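You operate a simulated robot arm through the tools that you are given. There is no shell and no other tool. Be economical: measure what you need, move in short steps, check, and stop when the job is done.

You are at the controls of a simulated robot arm. One attempt, no reset.

## Task
Fit the blue bulb and the orange dome to the tester's base and light it.
Fine: twist the dome to its stop, then set the range printed on the bulb.

Only the result counts: the job must be done as asked and must still hold three seconds after the hand-in. Knocking over, shifting, dropping, spilling or breaking anything else fails it.

## Robot
A 6-joint arm with a two-finger parallel gripper, fixed in place. Base frame: the origin is at the foot of the arm, x ahead of it, y to its left, z up; the work surface is at about z = 0.85. Lengths are in m, angles in degrees, forces in N, time in s.
With the tool pointing down near the work surface it reaches from about 0.26 to 0.68 m from the base axis. Its first joint turns from -66.0 to 66.0 degrees. Payload 2.9 kg.
Tool frame: the origin (TCP) lies between the finger pads and is the grasp point; the fingertips stand 0.03 m ahead of it; z points along the fingers, y is the line along which they close. Largest opening 0.11 m; finger width 0.02, thickness 0.01; the body of the gripper, 0.048 by 0.112 m, starts 0.055 m behind the TCP.
Orientation is told as [roll, pitch, yaw] about the base's x, y, z axes, in that order, counted from this pose: with the fingers straight down and closing along the base's y, the tool's x points along the base's -x, its y along +y and its z along -z.

## Interface
- The arm moves only by the tool play_rows. Its argument "motion" is a list of rows, each an object of numbers (a shift or turn left out is 0, a gripper value left out holds the last): "x", "y", "z": the shift along the tool's x, y, z in units of 250 mm (1.0 is 250 mm); "rx", "ry", "rz": the turn, a rotation vector about the tool's x, y, z in units of 60 degrees (1.0 is 60 degrees); "fingers": the closure, from 0 (fully open) to 1 (shut). In form: [{"x": .., "y": .., "z": .., "rx": .., "ry": .., "rz": .., "fingers": ..}, ...]. A call has 1 to 12 rows; each row is the pose to reach, as a shift and turn from the pose commanded when the call began, along the tool's axes at that moment. A call with a number of a shift or a turn outside -1 to 1 is refused whole. Each row takes 0.2 s and may step no farther than 0.05 m and 8.6 degrees from the row before; otherwise, or with a gripper value out of range, the whole call is refused. A pose out of reach is approached as far as the arm can. The call stops where the force on the tool passes 40 N (or 10 N more than at its start, if that is more) or the arm is blocked; 0.2 s more then pass. The fingers move at their own pace (about 0.108 m/s each) and stop on an object; they squeeze with about 41 N. The grip force told is the motor's: it shows also when the fingers shut on nothing. Time passes only in rows, and 0.2 s behind the last, so rows that repeat a pose let the fingers close. It gives the time, the measured TCP pose, the force on the tool (base axes), the opening and the grip force at its end, in the units of the frame above (readings bear some noise), with the torque about the TCP (base axes, N m) and any sound that the robot's microphone picked up.
- Cameras (640 x 400 px; columns grow to the right, rows downward): "scene" is fixed at [0.0609, 0.4184, 1.4044]; the picture's right is [-0.89, -0.46, 0.00], its down [-0.19, 0.37, -0.91] and it looks along [0.42, -0.81, -0.41] (base axes); focal length 318 px, centre (320, 200). "wrist" rides on the gripper at [0.072, 0.017, -0.103] in the tool frame; the picture's right is [-0.23, 0.97, 0.00], its down [-0.76, -0.18, -0.62] and it looks along [-0.61, -0.14, 0.78] (tool axes); focal length 222 px, centre (320, 200). There is no depth. A picture from a camera that has moved, and an enlarged one, comes with that camera's place and axes in the base frame and with its lens.
- camera(camera): a new picture of that camera. No time passes.
- close_up(camera, box): a new picture of the part [left, top, right, bottom] of that camera's present view, enlarged. No time passes.
- sign_off(): hands the job in; it is judged then, once.

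Go step by step. Nothing tells you positions but the pictures and the camera data: compare them with the known pose of the tool, close in by small moves and look again before you grip or let go. The budget is 120 turns and 84 pictures, counting those below and the enlarged ones. Unless the task says otherwise, let go and move clear before handing in, and close with one line.

The tools are called after "Emit:" as name(argument=value, ...) on one line, values as JSON. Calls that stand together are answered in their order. play_rows: Moves the arm, as the interface text tells. Its arguments: {"type":"object","properties":{"motion":{"type":"array","items":{"type":"object","properties":{"x":{"type":"number"},"y":{"type":"number"},"z":{"type":"number"},"rx":{"type":"number"},"ry":{"type":"number"},"rz":{"type":"number"},"fingers":{"type":"number"}}}}},"required":["motion"]} The other tools are called the same way: camera (camera) takes a picture; close_up (camera, box) takes an enlarged picture of a part of a camera's view; sign_off () hands the job in.

At the start:

```text
clock: 0.0
position: [0.3571, -0.2605, 1.1635]
ee_rot: [-0.1, 0.0, 0.0]
force: [-0.4, 0.5, -0.5]
wrist_torque: [0.03, 0.01, 0.01]
grip_width: 0.1102
grasp_force: 0.1
```

scene: 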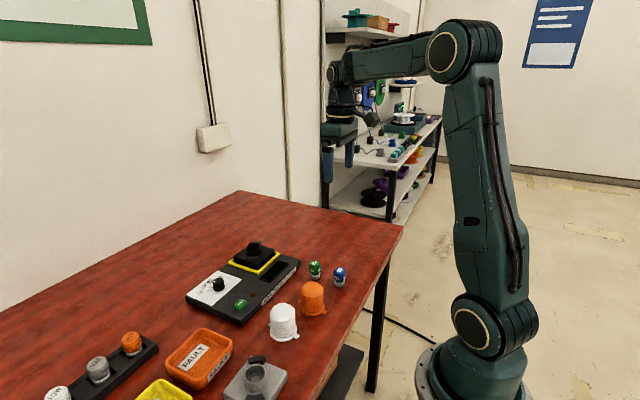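
wrist: 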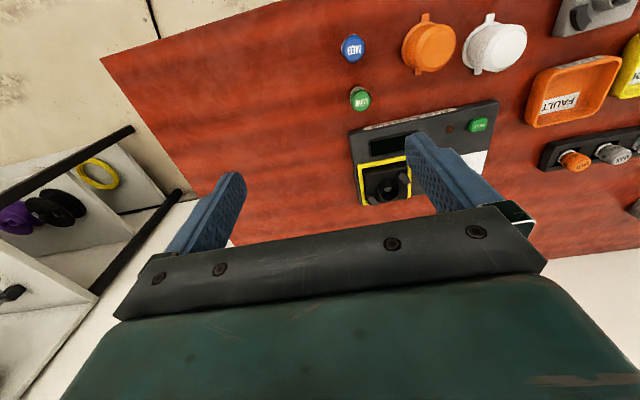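

I see the tester (base with black socket, selector knob, green button), blue and green bulbs, orange and white domes. I'll look closer first.

Emit:
close_up(camera="scene", box=[180, 230, 360, 342])

Emit:
close_up(camera="wrist", box=[320, 0, 560, 150])

Emit:
close_up(camera="wrist", box=[330, 80, 530, 205])

```text
3.56 times, centred on (270, 286) of scene
camera zoom: at [0.0609, 0.4184, 1.4044], right [-0.89, -0.46, 0.0], down [-0.19, 0.37, -0.91], along [0.42, -0.81, -0.41], focal length 1130 px, centre (498, -106)
```

zoom: 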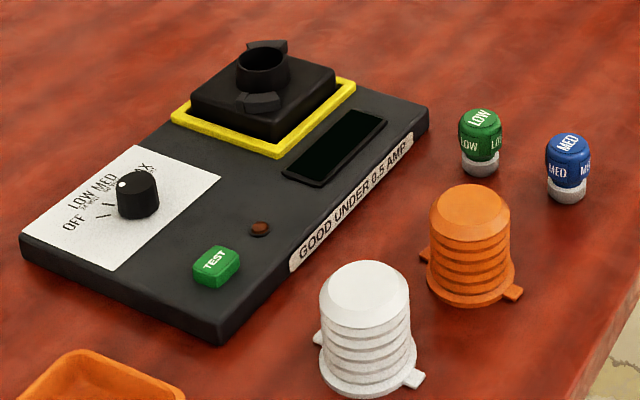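

```text
2.67 times, centred on (440, 75) of wrist
camera zoom: at [0.2855, -0.2439, 1.2673], right [0.23, 0.97, 0.0], down [0.76, -0.18, 0.62], along [0.61, -0.14, -0.78], focal length 592 px, centre (0, 533)
```

zoom: 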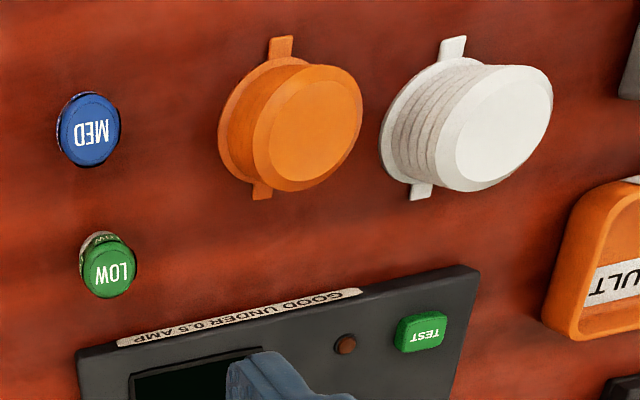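

```text
3.20 times, centred on (430, 142) of wrist
camera zoom: at [0.2855, -0.2439, 1.2673], right [0.23, 0.97, 0.0], down [0.76, -0.18, 0.62], along [0.61, -0.14, -0.78], focal length 711 px, centre (-32, 384)
```

zoom: 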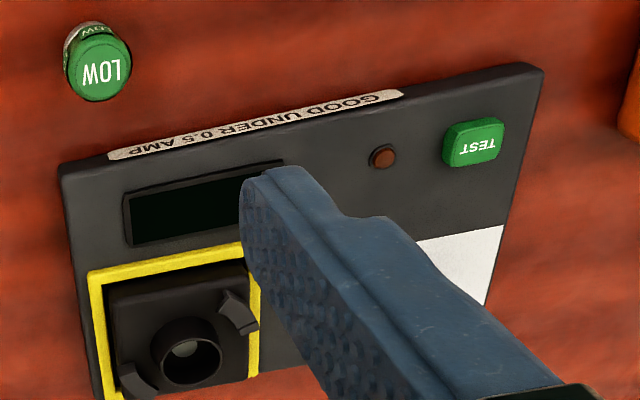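

The bulb reads MED. I estimate the blue bulb near (0.327, -0.207), green near (0.40, -0.205), orange dome near (0.35, -0.10). I move above the blue bulb with a partly closed gripper.

Emit:
play_rows(motion=[{"x": 0.03, "y": 0.05, "z": 0.15, "fingers": 0.4}, {"x": 0.06, "y": 0.1, "z": 0.3}, {"x": 0.09, "y": 0.15, "z": 0.45}, {"x": 0.12, "y": 0.214, "z": 0.6}, {"x": 0.12, "y": 0.214, "z": 0.654}, {"x": 0.12, "y": 0.214, "z": 0.654}])

Emit:
camera(camera="wrist")

Emit:
camera(camera="scene")

```text
clock: 1.4
position: [0.3265, -0.2075, 0.9993]
ee_rot: [0.1, -0.1, -0.1]
force: [0.5, 0.7, 0.2]
wrist_torque: [-0.03, 0.0, -0.01]
grip_width: 0.0662
grasp_force: 0.0
```

```text
78 pictures are left
camera wrist: at [0.2552, -0.1905, 1.103], right [0.23, 0.97, 0.0], down [0.76, -0.18, 0.62], along [0.61, -0.14, -0.78], focal length 222 px, centre (320, 200)
```

wrist: 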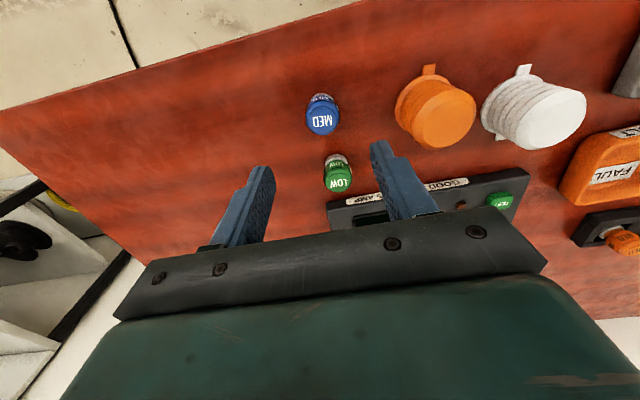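

```text
77 pictures are left
```

scene: 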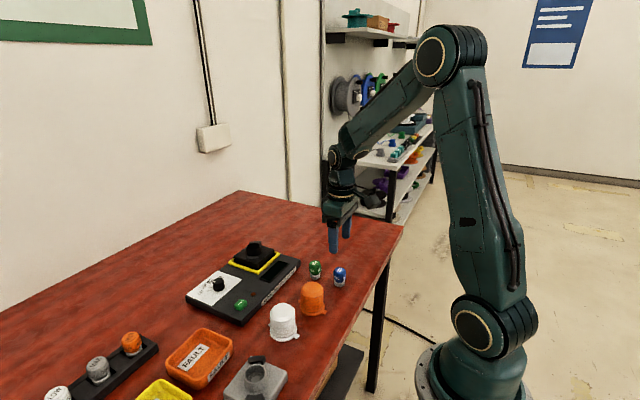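

Emit:
close_up(camera="wrist", box=[280, 70, 376, 130])

Emit:
close_up(camera="scene", box=[290, 240, 370, 290])

```text
6.67 times, centred on (328, 100) of wrist
camera zoom: at [0.2552, -0.1905, 1.103], right [0.23, 0.97, 0.0], down [0.76, -0.18, 0.62], along [0.61, -0.14, -0.78], focal length 1481 px, centre (267, 867)
```

zoom: 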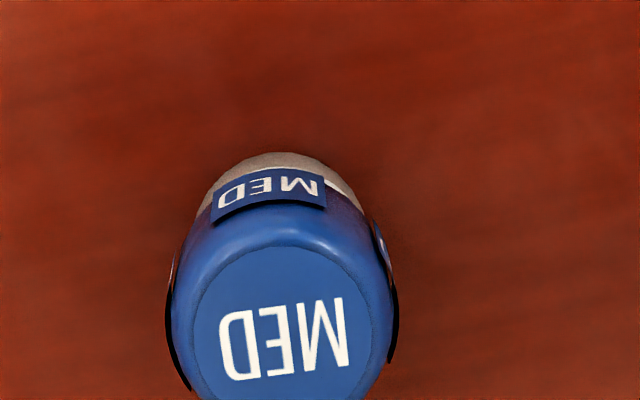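

```text
8.00 times, centred on (330, 265) of scene
camera zoom: at [0.0609, 0.4184, 1.4044], right [-0.89, -0.46, 0.0], down [-0.19, 0.37, -0.91], along [0.42, -0.81, -0.41], focal length 2542 px, centre (240, -320)
```

zoom: 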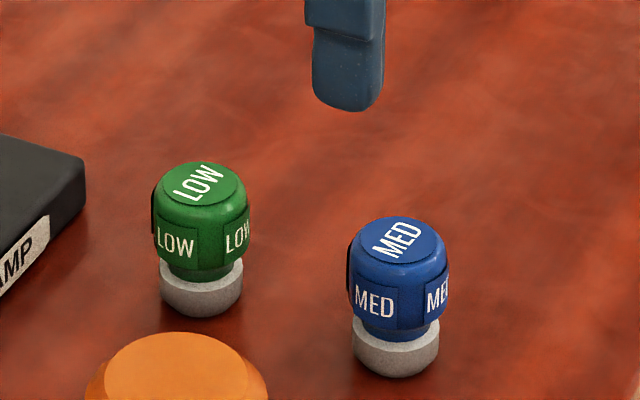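

Bulb top estimated at (0.3245, -0.2035). I go lower and check alignment.

Emit:
play_rows(motion=[{"x": 0.01, "y": 0.014, "z": 0.11}, {"x": 0.01, "y": 0.014, "z": 0.22}, {"x": 0.01, "y": 0.014, "z": 0.22}])

Emit:
camera(camera="wrist")

Emit:
close_up(camera="scene", box=[290, 230, 370, 280])

```text
clock: 2.2
position: [0.3242, -0.2049, 0.9451]
ee_rot: [0.0, 0.0, -0.1]
force: [0.2, -0.7, 0.7]
wrist_torque: [0.0, -0.03, -0.03]
grip_width: 0.0658
grasp_force: 0.1
```

```text
74 pictures are left
camera wrist: at [0.2523, -0.1881, 1.049], right [0.23, 0.97, 0.0], down [0.76, -0.18, 0.62], along [0.61, -0.14, -0.78], focal length 222 px, centre (320, 200)
```

wrist: 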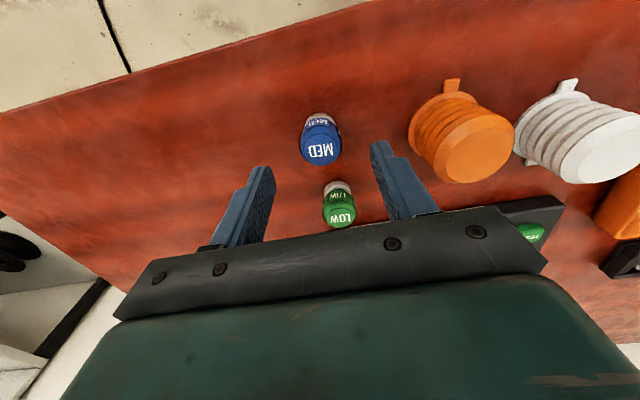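

```text
8.00 times, centred on (330, 255) of scene
camera zoom: at [0.0609, 0.4184, 1.4044], right [-0.89, -0.46, 0.0], down [-0.19, 0.37, -0.91], along [0.42, -0.81, -0.41], focal length 2542 px, centre (240, -240)
```

zoom: 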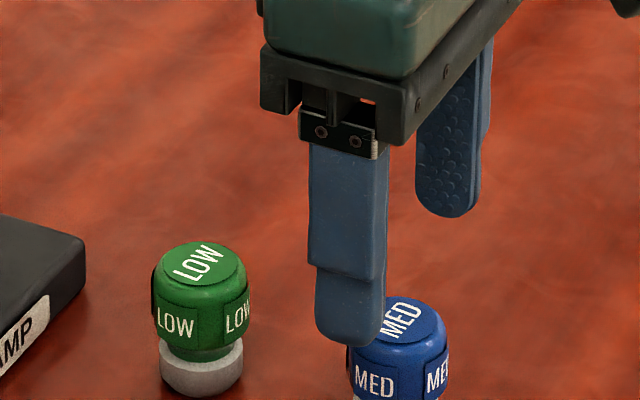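

Aligned. I lower to z≈0.899 and close.

Emit:
play_rows(motion=[{"z": 0.1}, {"z": 0.184}, {"z": 0.184}, {"z": 0.184, "fingers": 0.9}, {"z": 0.184}, {"z": 0.184}, {"z": 0.184}])

Emit:
camera(camera="wrist")

Emit:
close_up(camera="scene", box=[290, 230, 370, 280])

```text
clock: 3.8
position: [0.3253, -0.2063, 0.9005]
ee_rot: [0.0, -0.1, 0.0]
force: [-0.1, 0.9, 0.1]
wrist_torque: [-0.02, 0.01, 0.0]
grip_width: 0.0301
grasp_force: 41.4
```

```text
72 pictures are left
camera wrist: at [0.2526, -0.1886, 1.0032], right [0.23, 0.97, 0.0], down [0.76, -0.18, 0.62], along [0.61, -0.14, -0.78], focal length 222 px, centre (320, 200)
```

wrist: 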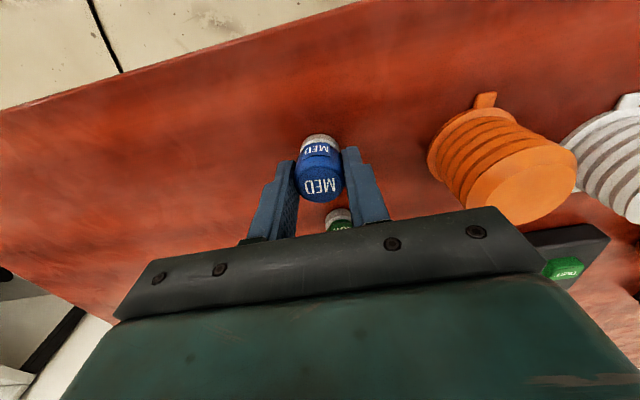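

```text
8.00 times, centred on (330, 255) of scene
camera zoom: at [0.0609, 0.4184, 1.4044], right [-0.89, -0.46, 0.0], down [-0.19, 0.37, -0.91], along [0.42, -0.81, -0.41], focal length 2542 px, centre (240, -240)
```

zoom: 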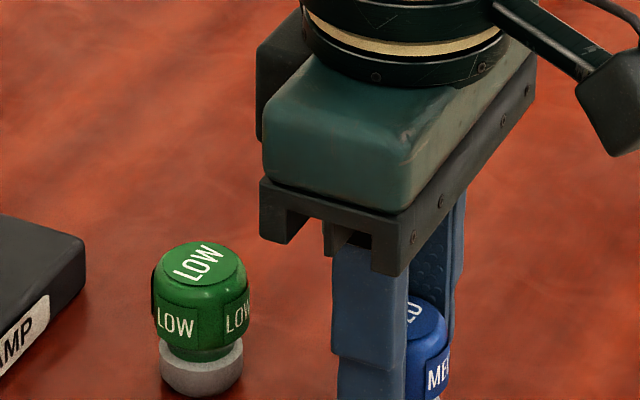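

Bulb is gripped. I lift and carry it to hover over the socket, estimated near (0.568, -0.172).

Emit:
play_rows(motion=[{"z": -0.15}, {"z": -0.3}, {"z": -0.45}, {"x": -0.1, "y": 0.02, "z": -0.56}, {"x": -0.27, "y": 0.04, "z": -0.58}, {"x": -0.44, "y": 0.06, "z": -0.58}, {"x": -0.61, "y": 0.08, "z": -0.58}, {"x": -0.78, "y": 0.1, "z": -0.58}, {"x": -0.9, "y": 0.12, "z": -0.58}, {"x": -0.97, "y": 0.13, "z": -0.58}, {"x": -0.97, "y": 0.13, "z": -0.58}])

Emit:
camera(camera="wrist")

Emit:
close_up(camera="scene", box=[180, 190, 340, 290])

```text
clock: 6.2
position: [0.5686, -0.1729, 1.0438]
ee_rot: [0.0, 0.0, 0.0]
force: [-0.6, -0.2, 0.3]
wrist_torque: [-0.01, -0.03, 0.0]
grip_width: 0.011
grasp_force: 0.0
```

```text
70 pictures are left
camera wrist: at [0.4965, -0.1556, 1.1479], right [0.23, 0.97, 0.0], down [0.76, -0.18, 0.62], along [0.61, -0.14, -0.78], focal length 222 px, centre (320, 200)
```

wrist: 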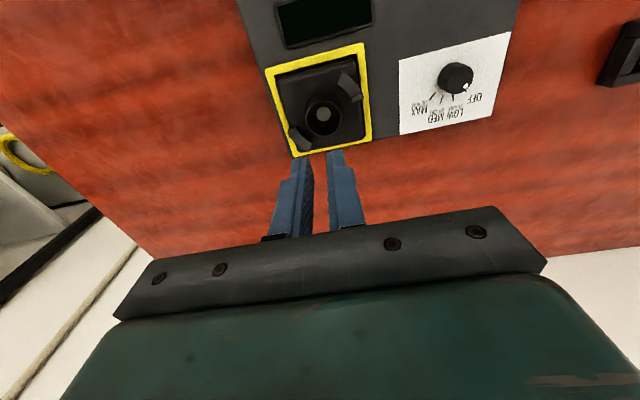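

```text
4.00 times, centred on (260, 240) of scene
camera zoom: at [0.0609, 0.4184, 1.4044], right [-0.89, -0.46, 0.0], down [-0.19, 0.37, -0.91], along [0.42, -0.81, -0.41], focal length 1271 px, centre (560, 40)
```

zoom: 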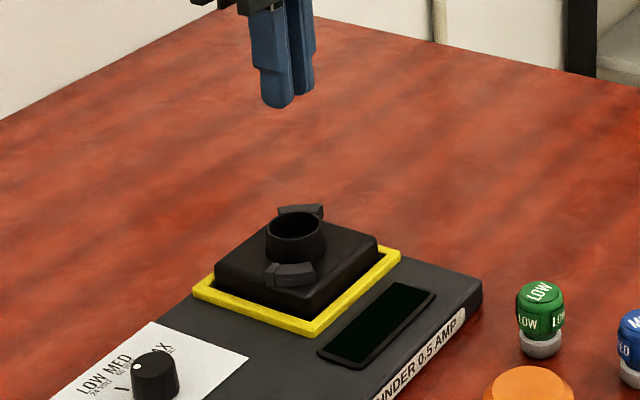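

The bulb slipped out; the gripper is empty. I check where the bulb is now and use this view to measure the socket.

Emit:
close_up(camera="scene", box=[290, 240, 370, 290])

Emit:
close_up(camera="wrist", box=[250, 30, 410, 130])

Emit:
close_up(camera="wrist", box=[390, 20, 550, 120])

```text
8.00 times, centred on (330, 265) of scene
camera zoom: at [0.0609, 0.4184, 1.4044], right [-0.89, -0.46, 0.0], down [-0.19, 0.37, -0.91], along [0.42, -0.81, -0.41], focal length 2542 px, centre (240, -320)
```

zoom: 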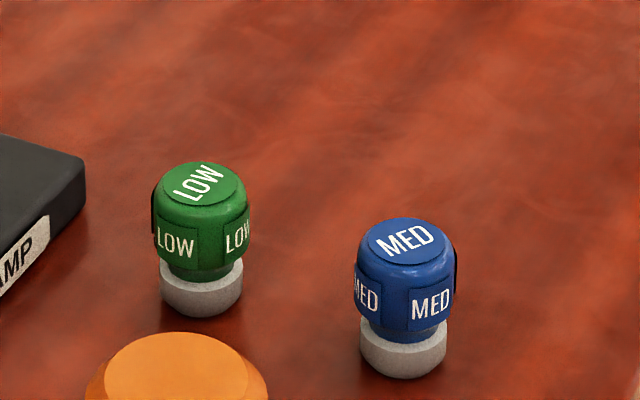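

```text
4.00 times, centred on (330, 80) of wrist
camera zoom: at [0.4965, -0.1556, 1.1479], right [0.23, 0.97, 0.0], down [0.76, -0.18, 0.62], along [0.61, -0.14, -0.78], focal length 888 px, centre (280, 680)
```

zoom: 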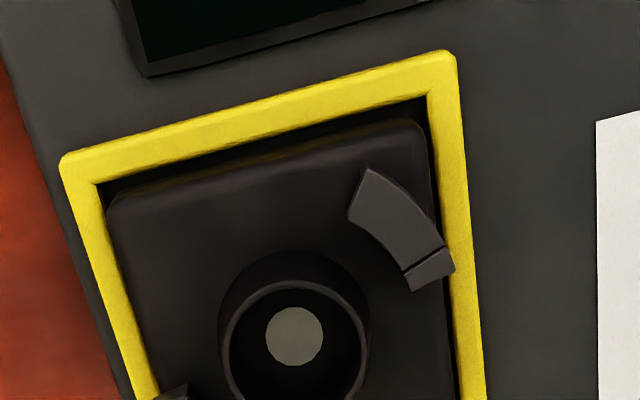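

```text
4.00 times, centred on (470, 70) of wrist
camera zoom: at [0.4965, -0.1556, 1.1479], right [0.23, 0.97, 0.0], down [0.76, -0.18, 0.62], along [0.61, -0.14, -0.78], focal length 888 px, centre (-280, 720)
```

zoom: 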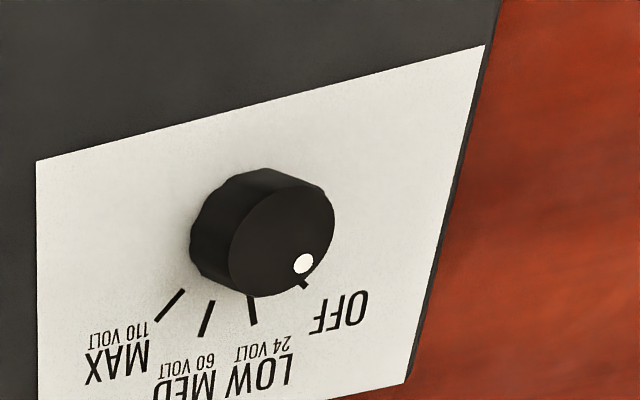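

The bulb still stands near (0.3225, -0.2045); I gripped it too high. The socket rim is near (0.570, -0.1685, 0.92). I go back for a lower grip.

Emit:
play_rows(motion=[{"x": 0.15, "y": -0.02, "fingers": 0.4}, {"x": 0.32, "y": -0.05}, {"x": 0.49, "y": -0.07}, {"x": 0.66, "y": -0.09}, {"x": 0.83, "y": -0.12}, {"x": 0.978, "y": -0.134}, {"x": 0.978, "y": -0.134, "z": 0.15}, {"x": 0.978, "y": -0.134, "z": 0.3}, {"x": 0.978, "y": -0.134, "z": 0.396}, {"x": 0.978, "y": -0.134, "z": 0.396}])

Emit:
close_up(camera="wrist", box=[240, 100, 400, 200])

```text
clock: 8.4
position: [0.3213, -0.2046, 0.947]
ee_rot: [-0.1, 0.0, 0.0]
force: [0.6, -0.1, 1.2]
wrist_torque: [0.0, -0.01, 0.02]
grip_width: 0.0661
grasp_force: 0.1
```

```text
4.00 times, centred on (320, 150) of wrist
camera zoom: at [0.2499, -0.1871, 1.049], right [0.23, 0.97, 0.0], down [0.76, -0.18, 0.62], along [0.61, -0.14, -0.78], focal length 888 px, centre (320, 400)
```

zoom: 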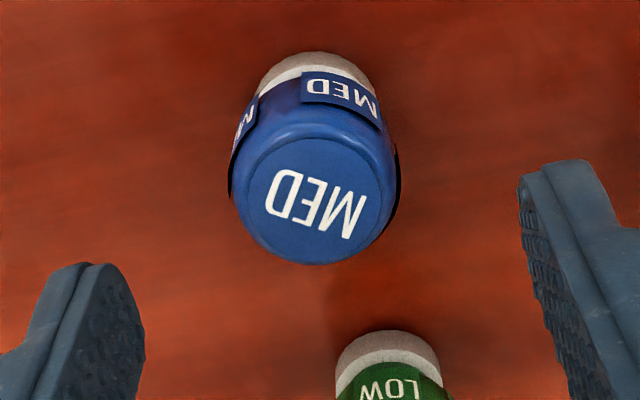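

Emit:
play_rows(motion=[{"x": 0.007, "z": 0.1}, {"x": 0.007, "z": 0.18}, {"x": 0.007, "z": 0.228}, {"x": 0.007, "z": 0.228}, {"x": 0.007, "z": 0.228, "fingers": 1.0}, {"x": 0.007, "z": 0.228}, {"x": 0.007, "z": 0.228}, {"x": 0.007, "z": 0.228}, {"x": 0.007, "z": 0.21}, {"x": 0.007, "z": 0.18}, {"x": 0.007, "z": 0.15}])

Emit:
close_up(camera="wrist", box=[240, 120, 400, 220])

Emit:
close_up(camera="scene", box=[290, 230, 370, 280])

```text
clock: 10.8
position: [0.3219, -0.2058, 0.9066]
ee_rot: [0.0, 0.1, 0.1]
force: [0.6, 0.1, -0.3]
wrist_torque: [-0.01, -0.01, 0.0]
grip_width: 0.0299
grasp_force: 41.7
```

```text
4.00 times, centred on (320, 170) of wrist
camera zoom: at [0.2495, -0.1879, 1.0115], right [0.23, 0.97, 0.0], down [0.76, -0.18, 0.62], along [0.61, -0.14, -0.78], focal length 888 px, centre (320, 320)
```

zoom: 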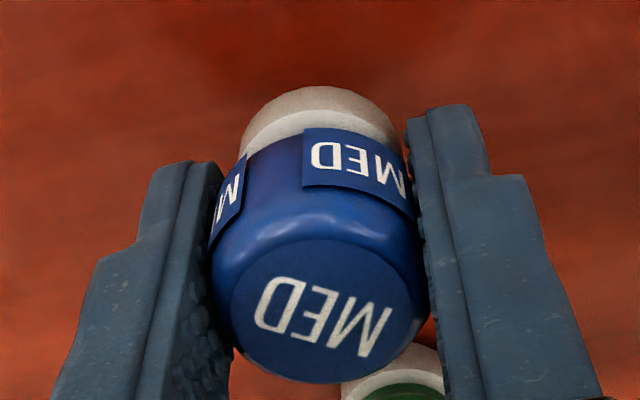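

```text
8.00 times, centred on (330, 255) of scene
camera zoom: at [0.0609, 0.4184, 1.4044], right [-0.89, -0.46, 0.0], down [-0.19, 0.37, -0.91], along [0.42, -0.81, -0.41], focal length 2542 px, centre (240, -240)
```

zoom: 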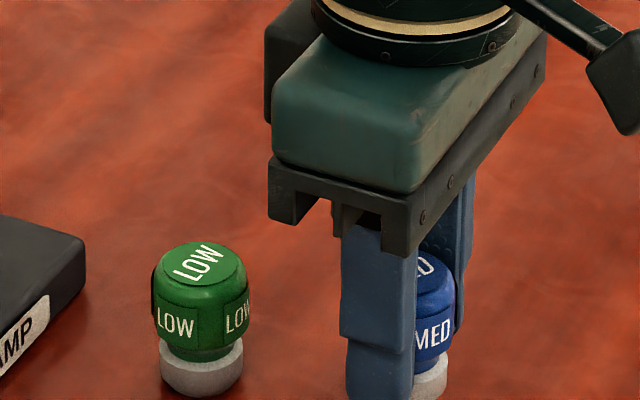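

Held this time. I lift gently, then carry it over.

Emit:
play_rows(motion=[{"z": -0.06}, {"z": -0.14}, {"z": -0.24}, {"z": -0.34}, {"z": -0.42}, {"x": -0.06, "y": 0.01, "z": -0.42}, {"x": -0.14, "y": 0.02, "z": -0.42}, {"x": -0.24, "y": 0.035, "z": -0.42}, {"x": -0.34, "y": 0.05, "z": -0.42}, {"x": -0.44, "y": 0.064, "z": -0.42}, {"x": -0.52, "y": 0.075, "z": -0.42}])

Emit:
play_rows(motion=[{"x": -0.06, "y": 0.01}, {"x": -0.14, "y": 0.02}, {"x": -0.24, "y": 0.035}, {"x": -0.34, "y": 0.05}, {"x": -0.42, "y": 0.064}, {"x": -0.477, "y": 0.069}, {"x": -0.477, "y": 0.069}])

Emit:
camera(camera="wrist")

Emit:
close_up(camera="scene", box=[200, 190, 300, 270])

```text
clock: 13.2
position: [0.4511, -0.1859, 1.0114]
ee_rot: [0.0, 0.1, 0.0]
force: [-0.3, 0.9, -0.4]
wrist_torque: [0.0, -0.02, 0.0]
grip_width: 0.03
grasp_force: 41.5
```

```text
clock: 14.8
position: [0.5701, -0.1687, 1.0134]
ee_rot: [0.0, 0.0, 0.1]
force: [0.5, -0.5, 0.5]
wrist_torque: [0.01, -0.01, -0.01]
grip_width: 0.0302
grasp_force: 41.0
```

```text
62 pictures are left
camera wrist: at [0.4978, -0.1509, 1.1165], right [0.23, 0.97, 0.0], down [0.76, -0.18, 0.62], along [0.61, -0.14, -0.78], focal length 222 px, centre (320, 200)
```

wrist: 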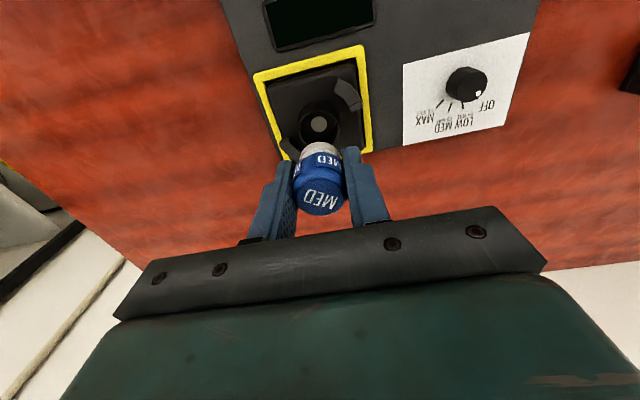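

```text
5.00 times, centred on (250, 230) of scene
camera zoom: at [0.0609, 0.4184, 1.4044], right [-0.89, -0.46, 0.0], down [-0.19, 0.37, -0.91], along [0.42, -0.81, -0.41], focal length 1589 px, centre (670, 50)
```

zoom: 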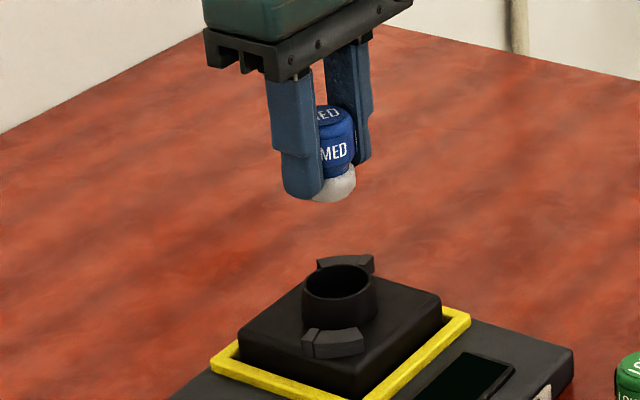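

Emit:
play_rows(motion=[{"z": 0.08}, {"z": 0.152}, {"z": 0.152}])

Emit:
close_up(camera="wrist", box=[240, 100, 400, 200])

Emit:
close_up(camera="scene", box=[220, 210, 300, 260])

```text
clock: 15.6
position: [0.57, -0.1684, 0.9745]
ee_rot: [0.0, 0.0, 0.0]
force: [-0.4, 0.2, -0.2]
wrist_torque: [0.04, -0.02, 0.03]
grip_width: 0.0301
grasp_force: 40.9
```

```text
4.00 times, centred on (320, 150) of wrist
camera zoom: at [0.4984, -0.1517, 1.0789], right [0.23, 0.97, 0.0], down [0.76, -0.18, 0.62], along [0.61, -0.14, -0.78], focal length 888 px, centre (320, 400)
```

zoom: 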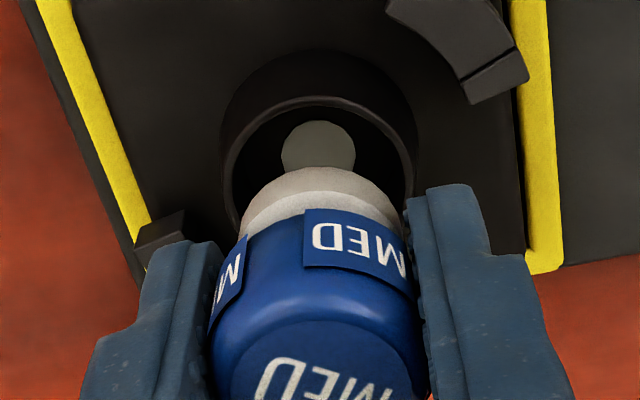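

```text
8.00 times, centred on (260, 235) of scene
camera zoom: at [0.0609, 0.4184, 1.4044], right [-0.89, -0.46, 0.0], down [-0.19, 0.37, -0.91], along [0.42, -0.81, -0.41], focal length 2542 px, centre (800, -80)
```

zoom: 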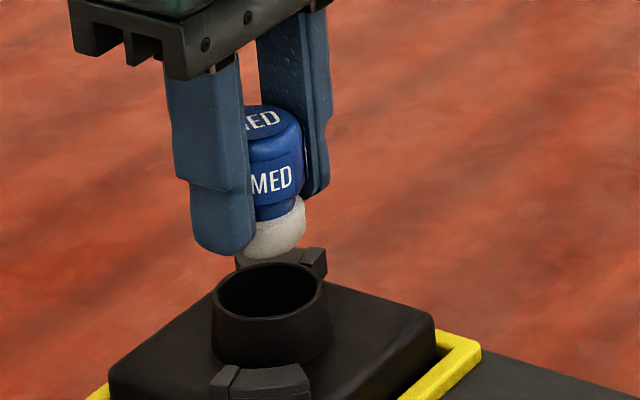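

Nearly aligned laterally. I lower a bit further to just about rim level and look again.

Emit:
play_rows(motion=[{"x": -0.004, "z": 0.04}, {"x": -0.004, "z": 0.056}, {"x": -0.004, "z": 0.056}])

Emit:
close_up(camera="wrist", box=[240, 100, 400, 200])

Emit:
close_up(camera="scene", box=[232, 220, 280, 250])

```text
clock: 16.4
position: [0.5714, -0.1686, 0.9601]
ee_rot: [0.0, 0.0, 0.0]
force: [0.5, -0.5, -0.9]
wrist_torque: [-0.01, -0.02, 0.01]
grip_width: 0.0305
grasp_force: 41.1
```

```text
4.00 times, centred on (320, 150) of wrist
camera zoom: at [0.4992, -0.1514, 1.0646], right [0.23, 0.97, 0.0], down [0.76, -0.18, 0.62], along [0.61, -0.14, -0.78], focal length 888 px, centre (320, 400)
```

zoom: 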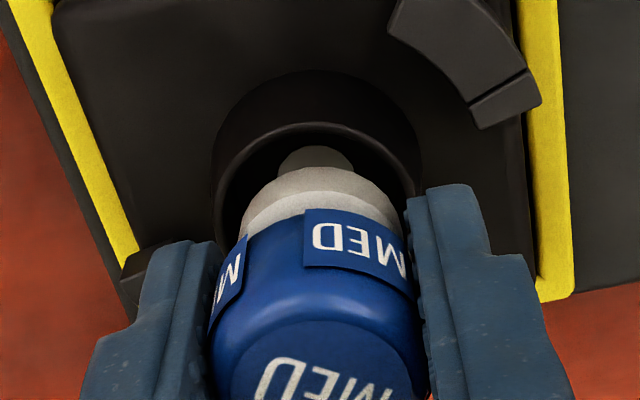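

```text
13.33 times, centred on (256, 235) of scene
camera zoom: at [0.0609, 0.4184, 1.4044], right [-0.89, -0.46, 0.0], down [-0.19, 0.37, -0.91], along [0.42, -0.81, -0.41], focal length 4237 px, centre (1173, -267)
```

zoom: 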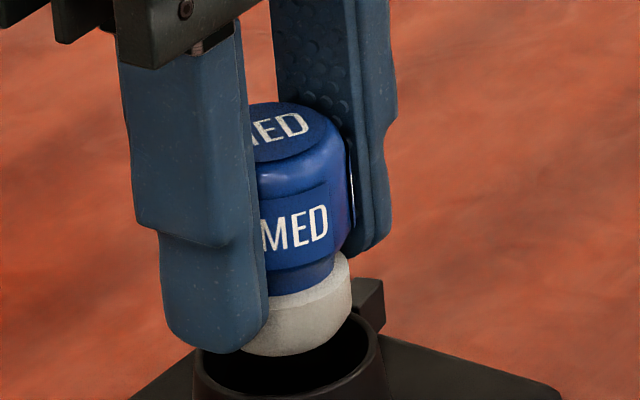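

Emit:
play_rows(motion=[{"x": -0.003, "z": 0.012}, {"x": -0.003, "z": 0.024}, {"x": -0.003, "z": 0.036}, {"x": -0.003, "z": 0.036}])

Emit:
close_up(camera="wrist", box=[240, 100, 400, 200])

Emit:
close_up(camera="scene", box=[232, 220, 280, 250])

```text
clock: 17.4
position: [0.5723, -0.1698, 0.9523]
ee_rot: [-0.1, 0.0, 0.0]
force: [-0.1, -0.5, -0.5]
wrist_torque: [-0.03, 0.01, 0.03]
grip_width: 0.0304
grasp_force: 41.0
```

```text
4.00 times, centred on (320, 150) of wrist
camera zoom: at [0.5002, -0.1521, 1.0551], right [0.23, 0.97, 0.0], down [0.76, -0.18, 0.62], along [0.61, -0.14, -0.78], focal length 888 px, centre (320, 400)
```

zoom: 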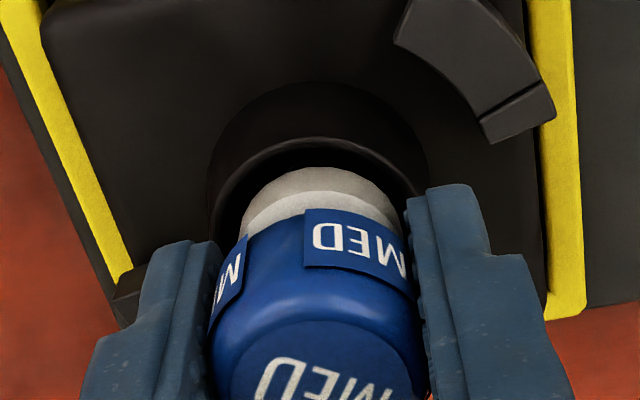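

```text
13.33 times, centred on (256, 235) of scene
camera zoom: at [0.0609, 0.4184, 1.4044], right [-0.89, -0.46, 0.0], down [-0.19, 0.37, -0.91], along [0.42, -0.81, -0.41], focal length 4237 px, centre (1173, -267)
```

zoom: 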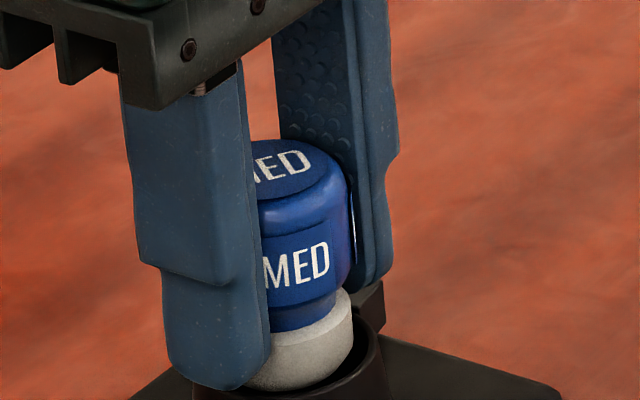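

Emit:
play_rows(motion=[{"z": 0.012}, {"z": 0.024}, {"z": 0.03}, {"z": 0.03}])

Emit:
close_up(camera="wrist", box=[240, 100, 400, 200])

Emit:
close_up(camera="scene", box=[232, 220, 280, 250])

```text
clock: 18.4
position: [0.573, -0.1696, 0.9449]
ee_rot: [0.0, -0.1, 0.0]
force: [-6.2, 2.5, 16.4]
wrist_torque: [0.12, 0.2, 0.02]
grip_width: 0.0304
grasp_force: 41.0
```

```text
4.00 times, centred on (320, 150) of wrist
camera zoom: at [0.5, -0.1523, 1.0497], right [0.23, 0.97, 0.0], down [0.76, -0.18, 0.62], along [0.61, -0.14, -0.78], focal length 888 px, centre (320, 400)
```

zoom: 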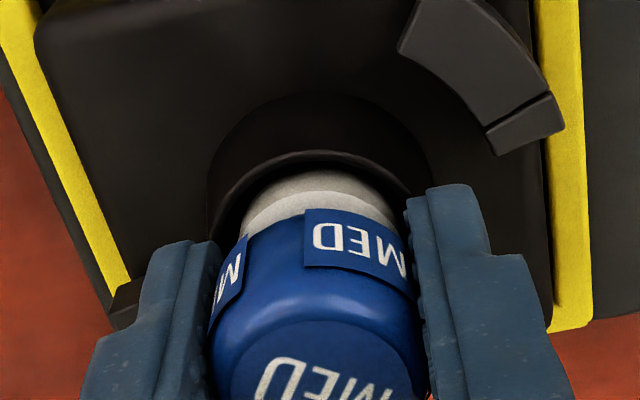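

```text
13.33 times, centred on (256, 235) of scene
camera zoom: at [0.0605, 0.4185, 1.4044], right [-0.89, -0.46, 0.0], down [-0.19, 0.37, -0.91], along [0.42, -0.81, -0.41], focal length 4237 px, centre (1173, -267)
```

zoom: 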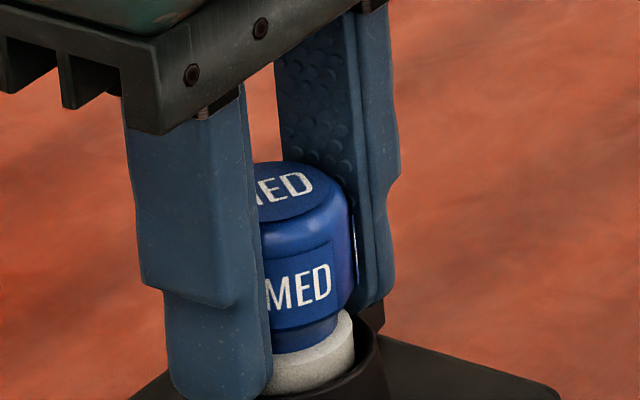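

Contact at 16 N, with a small sideways push; the base looks inside the bore and the fingertips are about on the rim. I ease back slightly to relieve it before releasing.

Emit:
play_rows(motion=[{"x": 0.004, "y": 0.002, "z": -0.004}, {"x": 0.008, "y": 0.003, "z": -0.004}, {"x": 0.008, "y": 0.003, "z": -0.004}])

Emit:
close_up(camera="scene", box=[232, 220, 280, 250])

```text
clock: 19.2
position: [0.5704, -0.1689, 0.9469]
ee_rot: [-0.1, -0.2, 0.0]
force: [5.2, -3.9, 15.6]
wrist_torque: [0.0, -0.14, -0.06]
grip_width: 0.03
grasp_force: 41.2
```

```text
13.33 times, centred on (256, 235) of scene
camera zoom: at [0.0608, 0.4184, 1.4044], right [-0.89, -0.46, 0.0], down [-0.19, 0.37, -0.91], along [0.42, -0.81, -0.41], focal length 4237 px, centre (1173, -267)
```

zoom: 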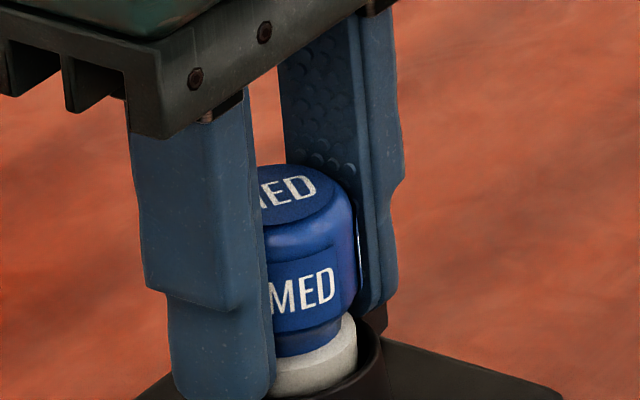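

Emit:
play_rows(motion=[{"z": 0.0, "fingers": 0.62}, {"z": 0.0}, {"z": 0.0}, {"z": -0.03}, {"z": -0.1}, {"z": -0.2}, {"z": -0.3}, {"z": -0.3}])

Emit:
camera(camera="wrist")

Emit:
close_up(camera="scene", box=[220, 215, 292, 260])

```text
clock: 21.0
position: [0.5725, -0.1698, 1.0201]
ee_rot: [0.0, 0.0, 0.0]
force: [0.2, 0.2, 1.1]
wrist_torque: [-0.02, 0.03, 0.03]
grip_width: 0.0419
grasp_force: 0.0
```

```text
51 pictures are left
camera wrist: at [0.4996, -0.1513, 1.1246], right [0.23, 0.97, 0.0], down [0.76, -0.18, 0.62], along [0.61, -0.14, -0.78], focal length 222 px, centre (320, 200)
```

wrist: 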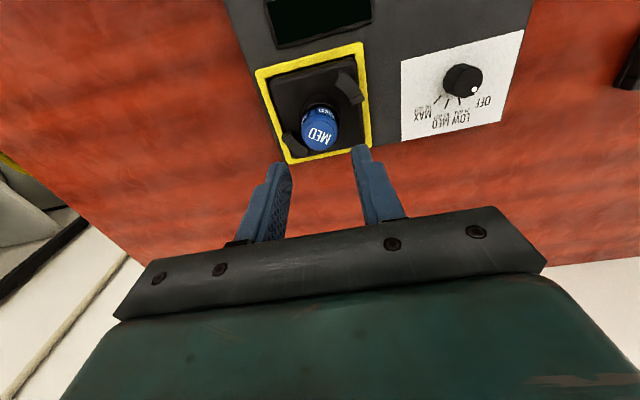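

```text
8.89 times, centred on (256, 238) of scene
camera zoom: at [0.0609, 0.4184, 1.4044], right [-0.89, -0.46, 0.0], down [-0.19, 0.37, -0.91], along [0.42, -0.81, -0.41], focal length 2825 px, centre (889, -133)
```

zoom: 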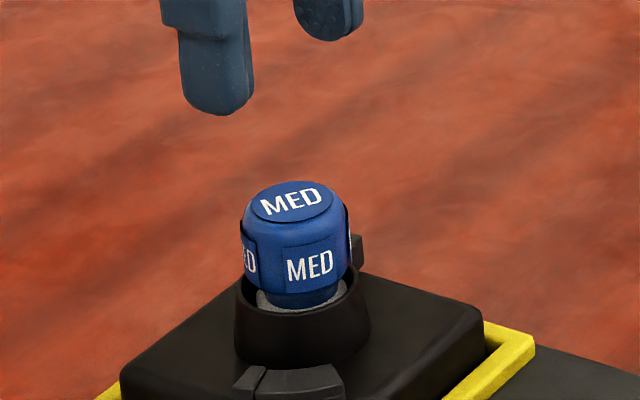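

The bulb sits upright in the socket. Now I look at the lug geometry and then the dome.

Emit:
close_up(camera="wrist", box=[240, 40, 400, 140])

Emit:
close_up(camera="scene", box=[260, 270, 340, 320])

```text
4.00 times, centred on (320, 90) of wrist
camera zoom: at [0.4996, -0.1513, 1.1246], right [0.23, 0.97, 0.0], down [0.76, -0.18, 0.62], along [0.61, -0.14, -0.78], focal length 888 px, centre (320, 640)
```

zoom: 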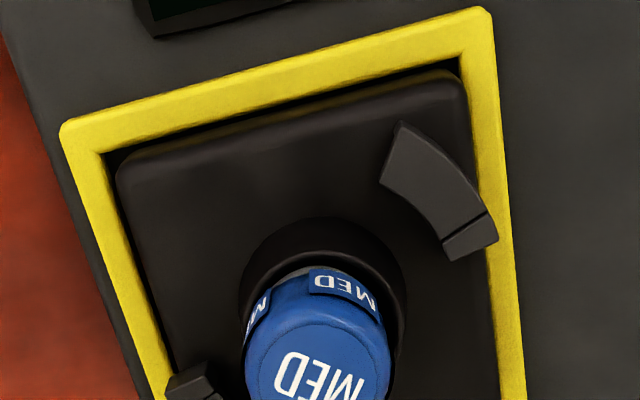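

```text
8.00 times, centred on (300, 295) of scene
camera zoom: at [0.0609, 0.4184, 1.4044], right [-0.89, -0.46, 0.0], down [-0.19, 0.37, -0.91], along [0.42, -0.81, -0.41], focal length 2542 px, centre (480, -560)
```

zoom: 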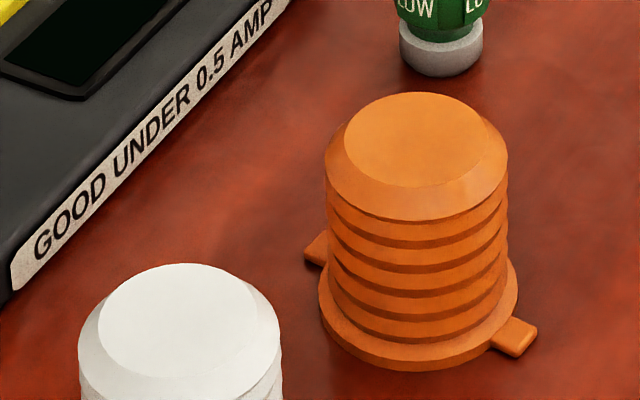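

The lugs have their stops at the clockwise end (seen from above), so tabs enter around 170° and twist clockwise. Now I move over the orange dome (est. 0.352, -0.10).

Emit:
play_rows(motion=[{"x": 0.12, "y": 0.04, "fingers": 0.27}, {"x": 0.28, "y": 0.08}, {"x": 0.44, "y": 0.13}, {"x": 0.6, "y": 0.18}, {"x": 0.76, "y": 0.23}, {"x": 0.876, "y": 0.276}, {"x": 0.876, "y": 0.276, "z": 0.08}, {"x": 0.876, "y": 0.276, "z": 0.08}])

Emit:
camera(camera="wrist")

```text
clock: 22.8
position: [0.3493, -0.0983, 0.9991]
ee_rot: [-0.1, 0.0, 0.0]
force: [0.3, -0.7, 0.0]
wrist_torque: [0.01, -0.04, 0.0]
grip_width: 0.0804
grasp_force: 0.0
```

```text
47 pictures are left
camera wrist: at [0.2783, -0.0819, 1.1034], right [0.23, 0.97, 0.0], down [0.76, -0.18, 0.62], along [0.61, -0.14, -0.78], focal length 222 px, centre (320, 200)
```

wrist: 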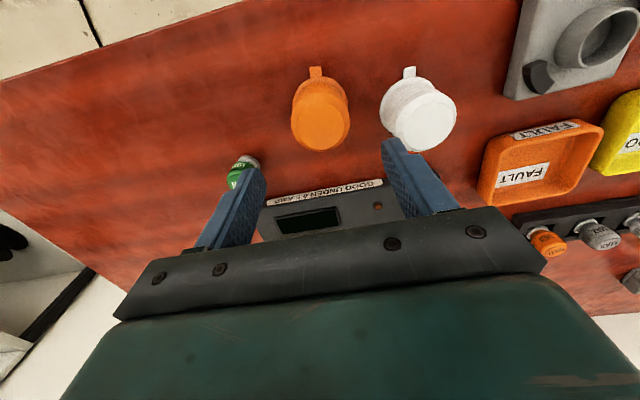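

Emit:
close_up(camera="wrist", box=[240, 60, 400, 160])

```text
4.00 times, centred on (320, 110) of wrist
camera zoom: at [0.2783, -0.0819, 1.1034], right [0.23, 0.97, 0.0], down [0.76, -0.18, 0.62], along [0.61, -0.14, -0.78], focal length 888 px, centre (320, 560)
```

zoom: 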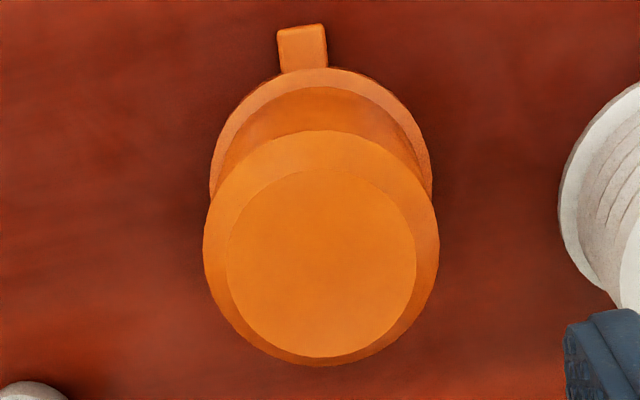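

Dome centre ≈ (0.347, -0.097), tabs at ≈173.5°; lug spans ≈97–140°, so it can enter without regripping. I grip the dome body.

Emit:
play_rows(motion=[{"x": 0.013, "y": 0.008, "z": 0.15}, {"x": 0.013, "y": 0.008, "z": 0.3}, {"x": 0.013, "y": 0.008, "z": 0.4}, {"x": 0.013, "y": 0.008, "z": 0.428}, {"x": 0.013, "y": 0.008, "z": 0.428}, {"x": 0.013, "y": 0.008, "z": 0.428, "fingers": 1.0}, {"x": 0.013, "y": 0.008, "z": 0.428}, {"x": 0.013, "y": 0.008, "z": 0.428}, {"x": 0.013, "y": 0.008, "z": 0.4}, {"x": 0.013, "y": 0.008, "z": 0.34}, {"x": 0.013, "y": 0.008, "z": 0.28}])

Emit:
camera(camera="wrist")

Emit:
close_up(camera="scene", box=[240, 240, 368, 320])

```text
clock: 25.2
position: [0.3479, -0.098, 0.9309]
ee_rot: [-0.1, 0.0, 0.1]
force: [-0.3, 0.3, -0.8]
wrist_torque: [0.02, 0.02, -0.02]
grip_width: 0.052
grasp_force: 40.6
```

```text
45 pictures are left
camera wrist: at [0.276, -0.0808, 1.0339], right [0.23, 0.97, 0.0], down [0.76, -0.18, 0.62], along [0.61, -0.14, -0.78], focal length 222 px, centre (320, 200)
```

wrist: 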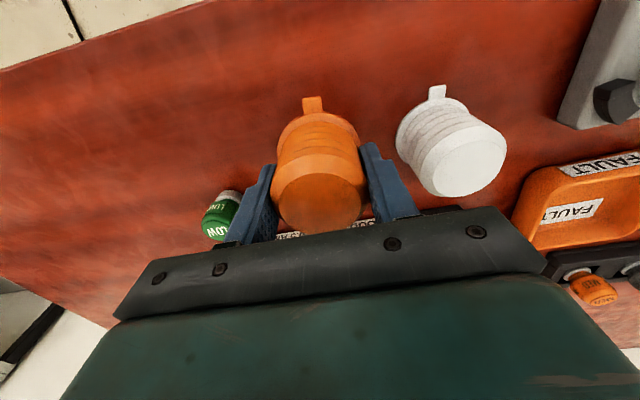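

```text
5.00 times, centred on (304, 280) of scene
camera zoom: at [0.0609, 0.4184, 1.4044], right [-0.89, -0.46, 0.0], down [-0.19, 0.37, -0.91], along [0.42, -0.81, -0.41], focal length 1589 px, centre (400, -200)
```

zoom: 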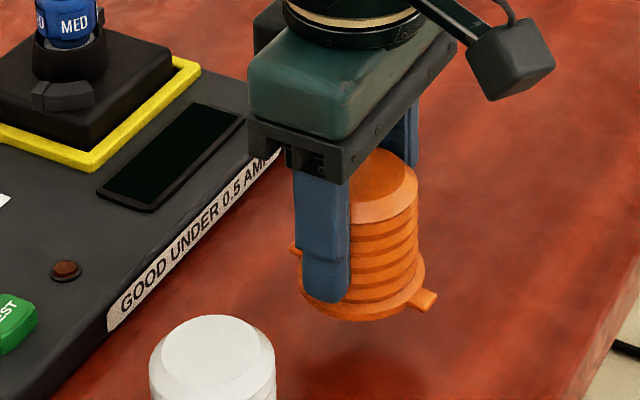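

Held. I lift high and carry it over the socket.

Emit:
play_rows(motion=[{"z": -0.08}, {"z": -0.2}, {"z": -0.34}, {"z": -0.48}, {"x": -0.06, "y": -0.02, "z": -0.53}, {"x": -0.17, "y": -0.055, "z": -0.53}, {"x": -0.3, "y": -0.1, "z": -0.53}, {"x": -0.43, "y": -0.145, "z": -0.53}, {"x": -0.56, "y": -0.19, "z": -0.53}, {"x": -0.69, "y": -0.235, "z": -0.53}, {"x": -0.82, "y": -0.27, "z": -0.53}, {"x": -0.894, "y": -0.29, "z": -0.53}])

Emit:
play_rows(motion=[{"rz": 0.08}, {"rz": 0.167}, {"rz": 0.167}])

Emit:
camera(camera="wrist")

Emit:
close_up(camera="scene", box=[192, 180, 320, 260])

```text
clock: 27.8
position: [0.5702, -0.1712, 1.0626]
ee_rot: [-0.1, 0.0, 0.0]
force: [0.6, 0.3, -0.5]
wrist_torque: [0.0, -0.01, -0.03]
grip_width: 0.052
grasp_force: 41.2
```

```text
clock: 28.6
position: [0.5698, -0.171, 1.0631]
ee_rot: [0.1, 0.0, -10.1]
force: [-0.1, -1.0, -0.4]
wrist_torque: [-0.03, 0.08, -0.02]
grip_width: 0.0517
grasp_force: 40.9
```

```text
43 pictures are left
camera wrist: at [0.5024, -0.1408, 1.1661], right [0.39, 0.92, 0.0], down [0.72, -0.31, 0.62], along [0.57, -0.25, -0.78], focal length 222 px, centre (320, 200)
```

wrist: 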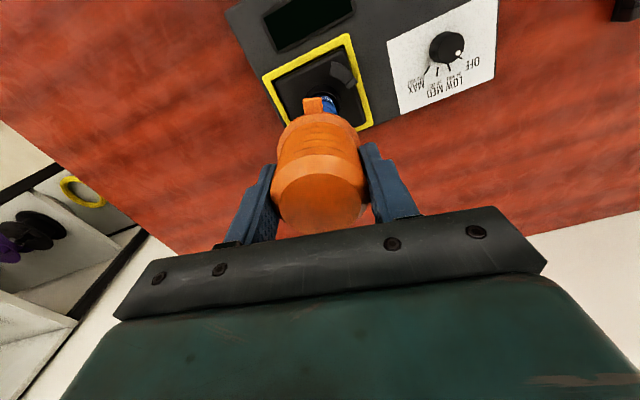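

```text
5.00 times, centred on (256, 220) of scene
camera zoom: at [0.0609, 0.4184, 1.4044], right [-0.89, -0.46, 0.0], down [-0.19, 0.37, -0.91], along [0.42, -0.81, -0.41], focal length 1589 px, centre (640, 100)
```

zoom: 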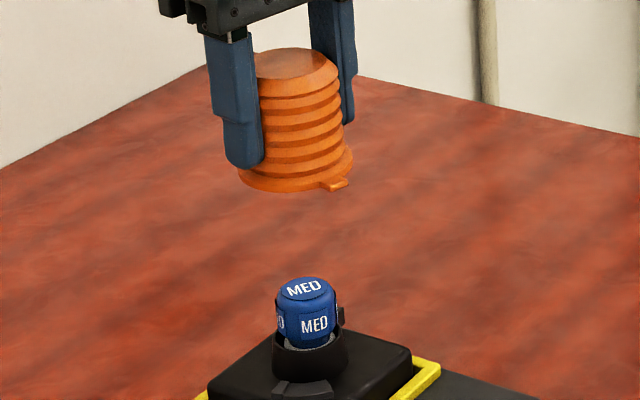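

Emit:
play_rows(motion=[{"x": -0.003, "y": 0.004, "z": 0.1}, {"x": -0.003, "y": 0.004, "z": 0.18}, {"x": -0.003, "y": 0.004, "z": 0.232}, {"x": -0.003, "y": 0.004, "z": 0.232}])

Emit:
close_up(camera="wrist", box=[220, 20, 412, 140])

Emit:
close_up(camera="scene", box=[208, 190, 304, 250])

```text
clock: 29.6
position: [0.5729, -0.1692, 1.005]
ee_rot: [0.1, 0.0, -9.9]
force: [-0.4, 0.1, -1.5]
wrist_torque: [-0.01, -0.01, -0.02]
grip_width: 0.0519
grasp_force: 41.2
```

```text
3.33 times, centred on (316, 80) of wrist
camera zoom: at [0.5045, -0.1403, 1.1082], right [0.39, 0.92, 0.0], down [0.72, -0.31, 0.62], along [0.57, -0.25, -0.78], focal length 740 px, centre (333, 600)
```

zoom: 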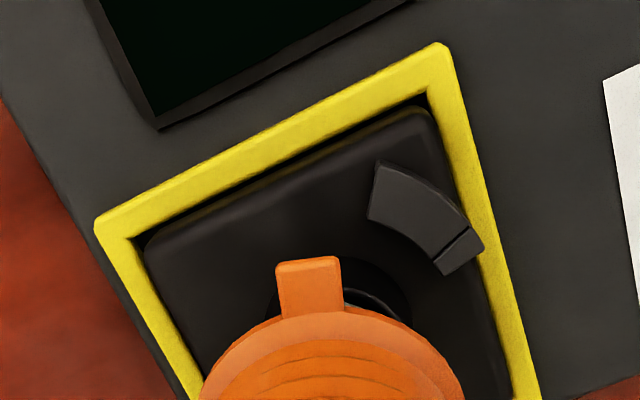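

```text
6.67 times, centred on (256, 220) of scene
camera zoom: at [0.0609, 0.4184, 1.4044], right [-0.89, -0.46, 0.0], down [-0.19, 0.37, -0.91], along [0.42, -0.81, -0.41], focal length 2118 px, centre (747, 67)
```

zoom: 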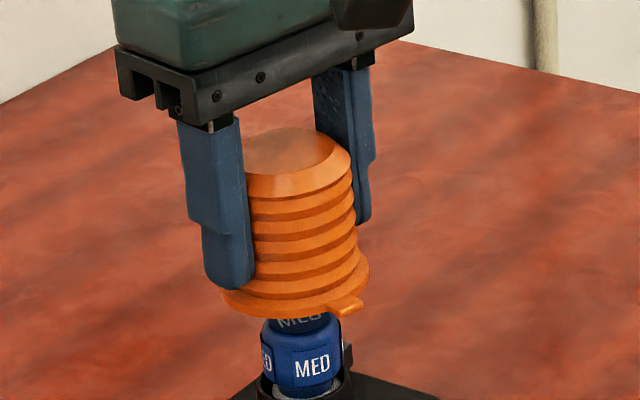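

Well centred. I lower slowly over the bulb.

Emit:
play_rows(motion=[{"z": 0.04}, {"z": 0.08}, {"z": 0.12}, {"z": 0.16}, {"z": 0.16}])

Emit:
close_up(camera="wrist", box=[220, 40, 412, 160])

Emit:
close_up(camera="scene", box=[208, 200, 304, 260])

```text
clock: 30.8
position: [0.5721, -0.1705, 0.9637]
ee_rot: [0.0, -0.1, -10.0]
force: [-0.1, 0.0, 0.0]
wrist_torque: [0.01, 0.0, -0.01]
grip_width: 0.0517
grasp_force: 41.0
```

```text
3.33 times, centred on (316, 100) of wrist
camera zoom: at [0.5044, -0.1405, 1.0676], right [0.39, 0.92, 0.0], down [0.72, -0.31, 0.62], along [0.57, -0.24, -0.78], focal length 740 px, centre (333, 533)
```

zoom: 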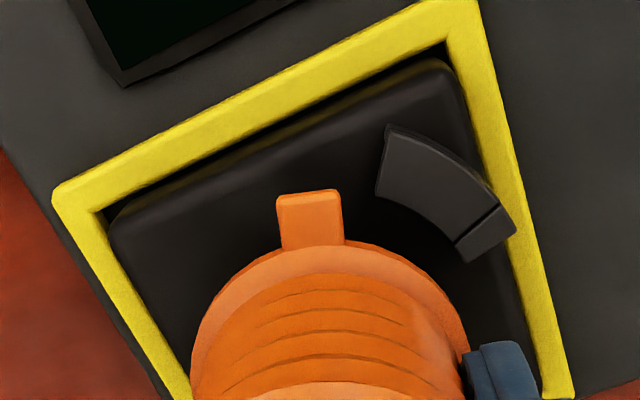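

```text
6.67 times, centred on (256, 230) of scene
camera zoom: at [0.0609, 0.4184, 1.4044], right [-0.89, -0.46, 0.0], down [-0.19, 0.37, -0.91], along [0.42, -0.81, -0.41], focal length 2118 px, centre (747, 0)
```

zoom: 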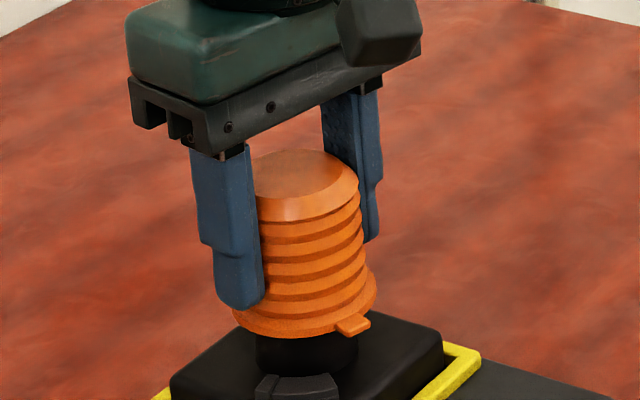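

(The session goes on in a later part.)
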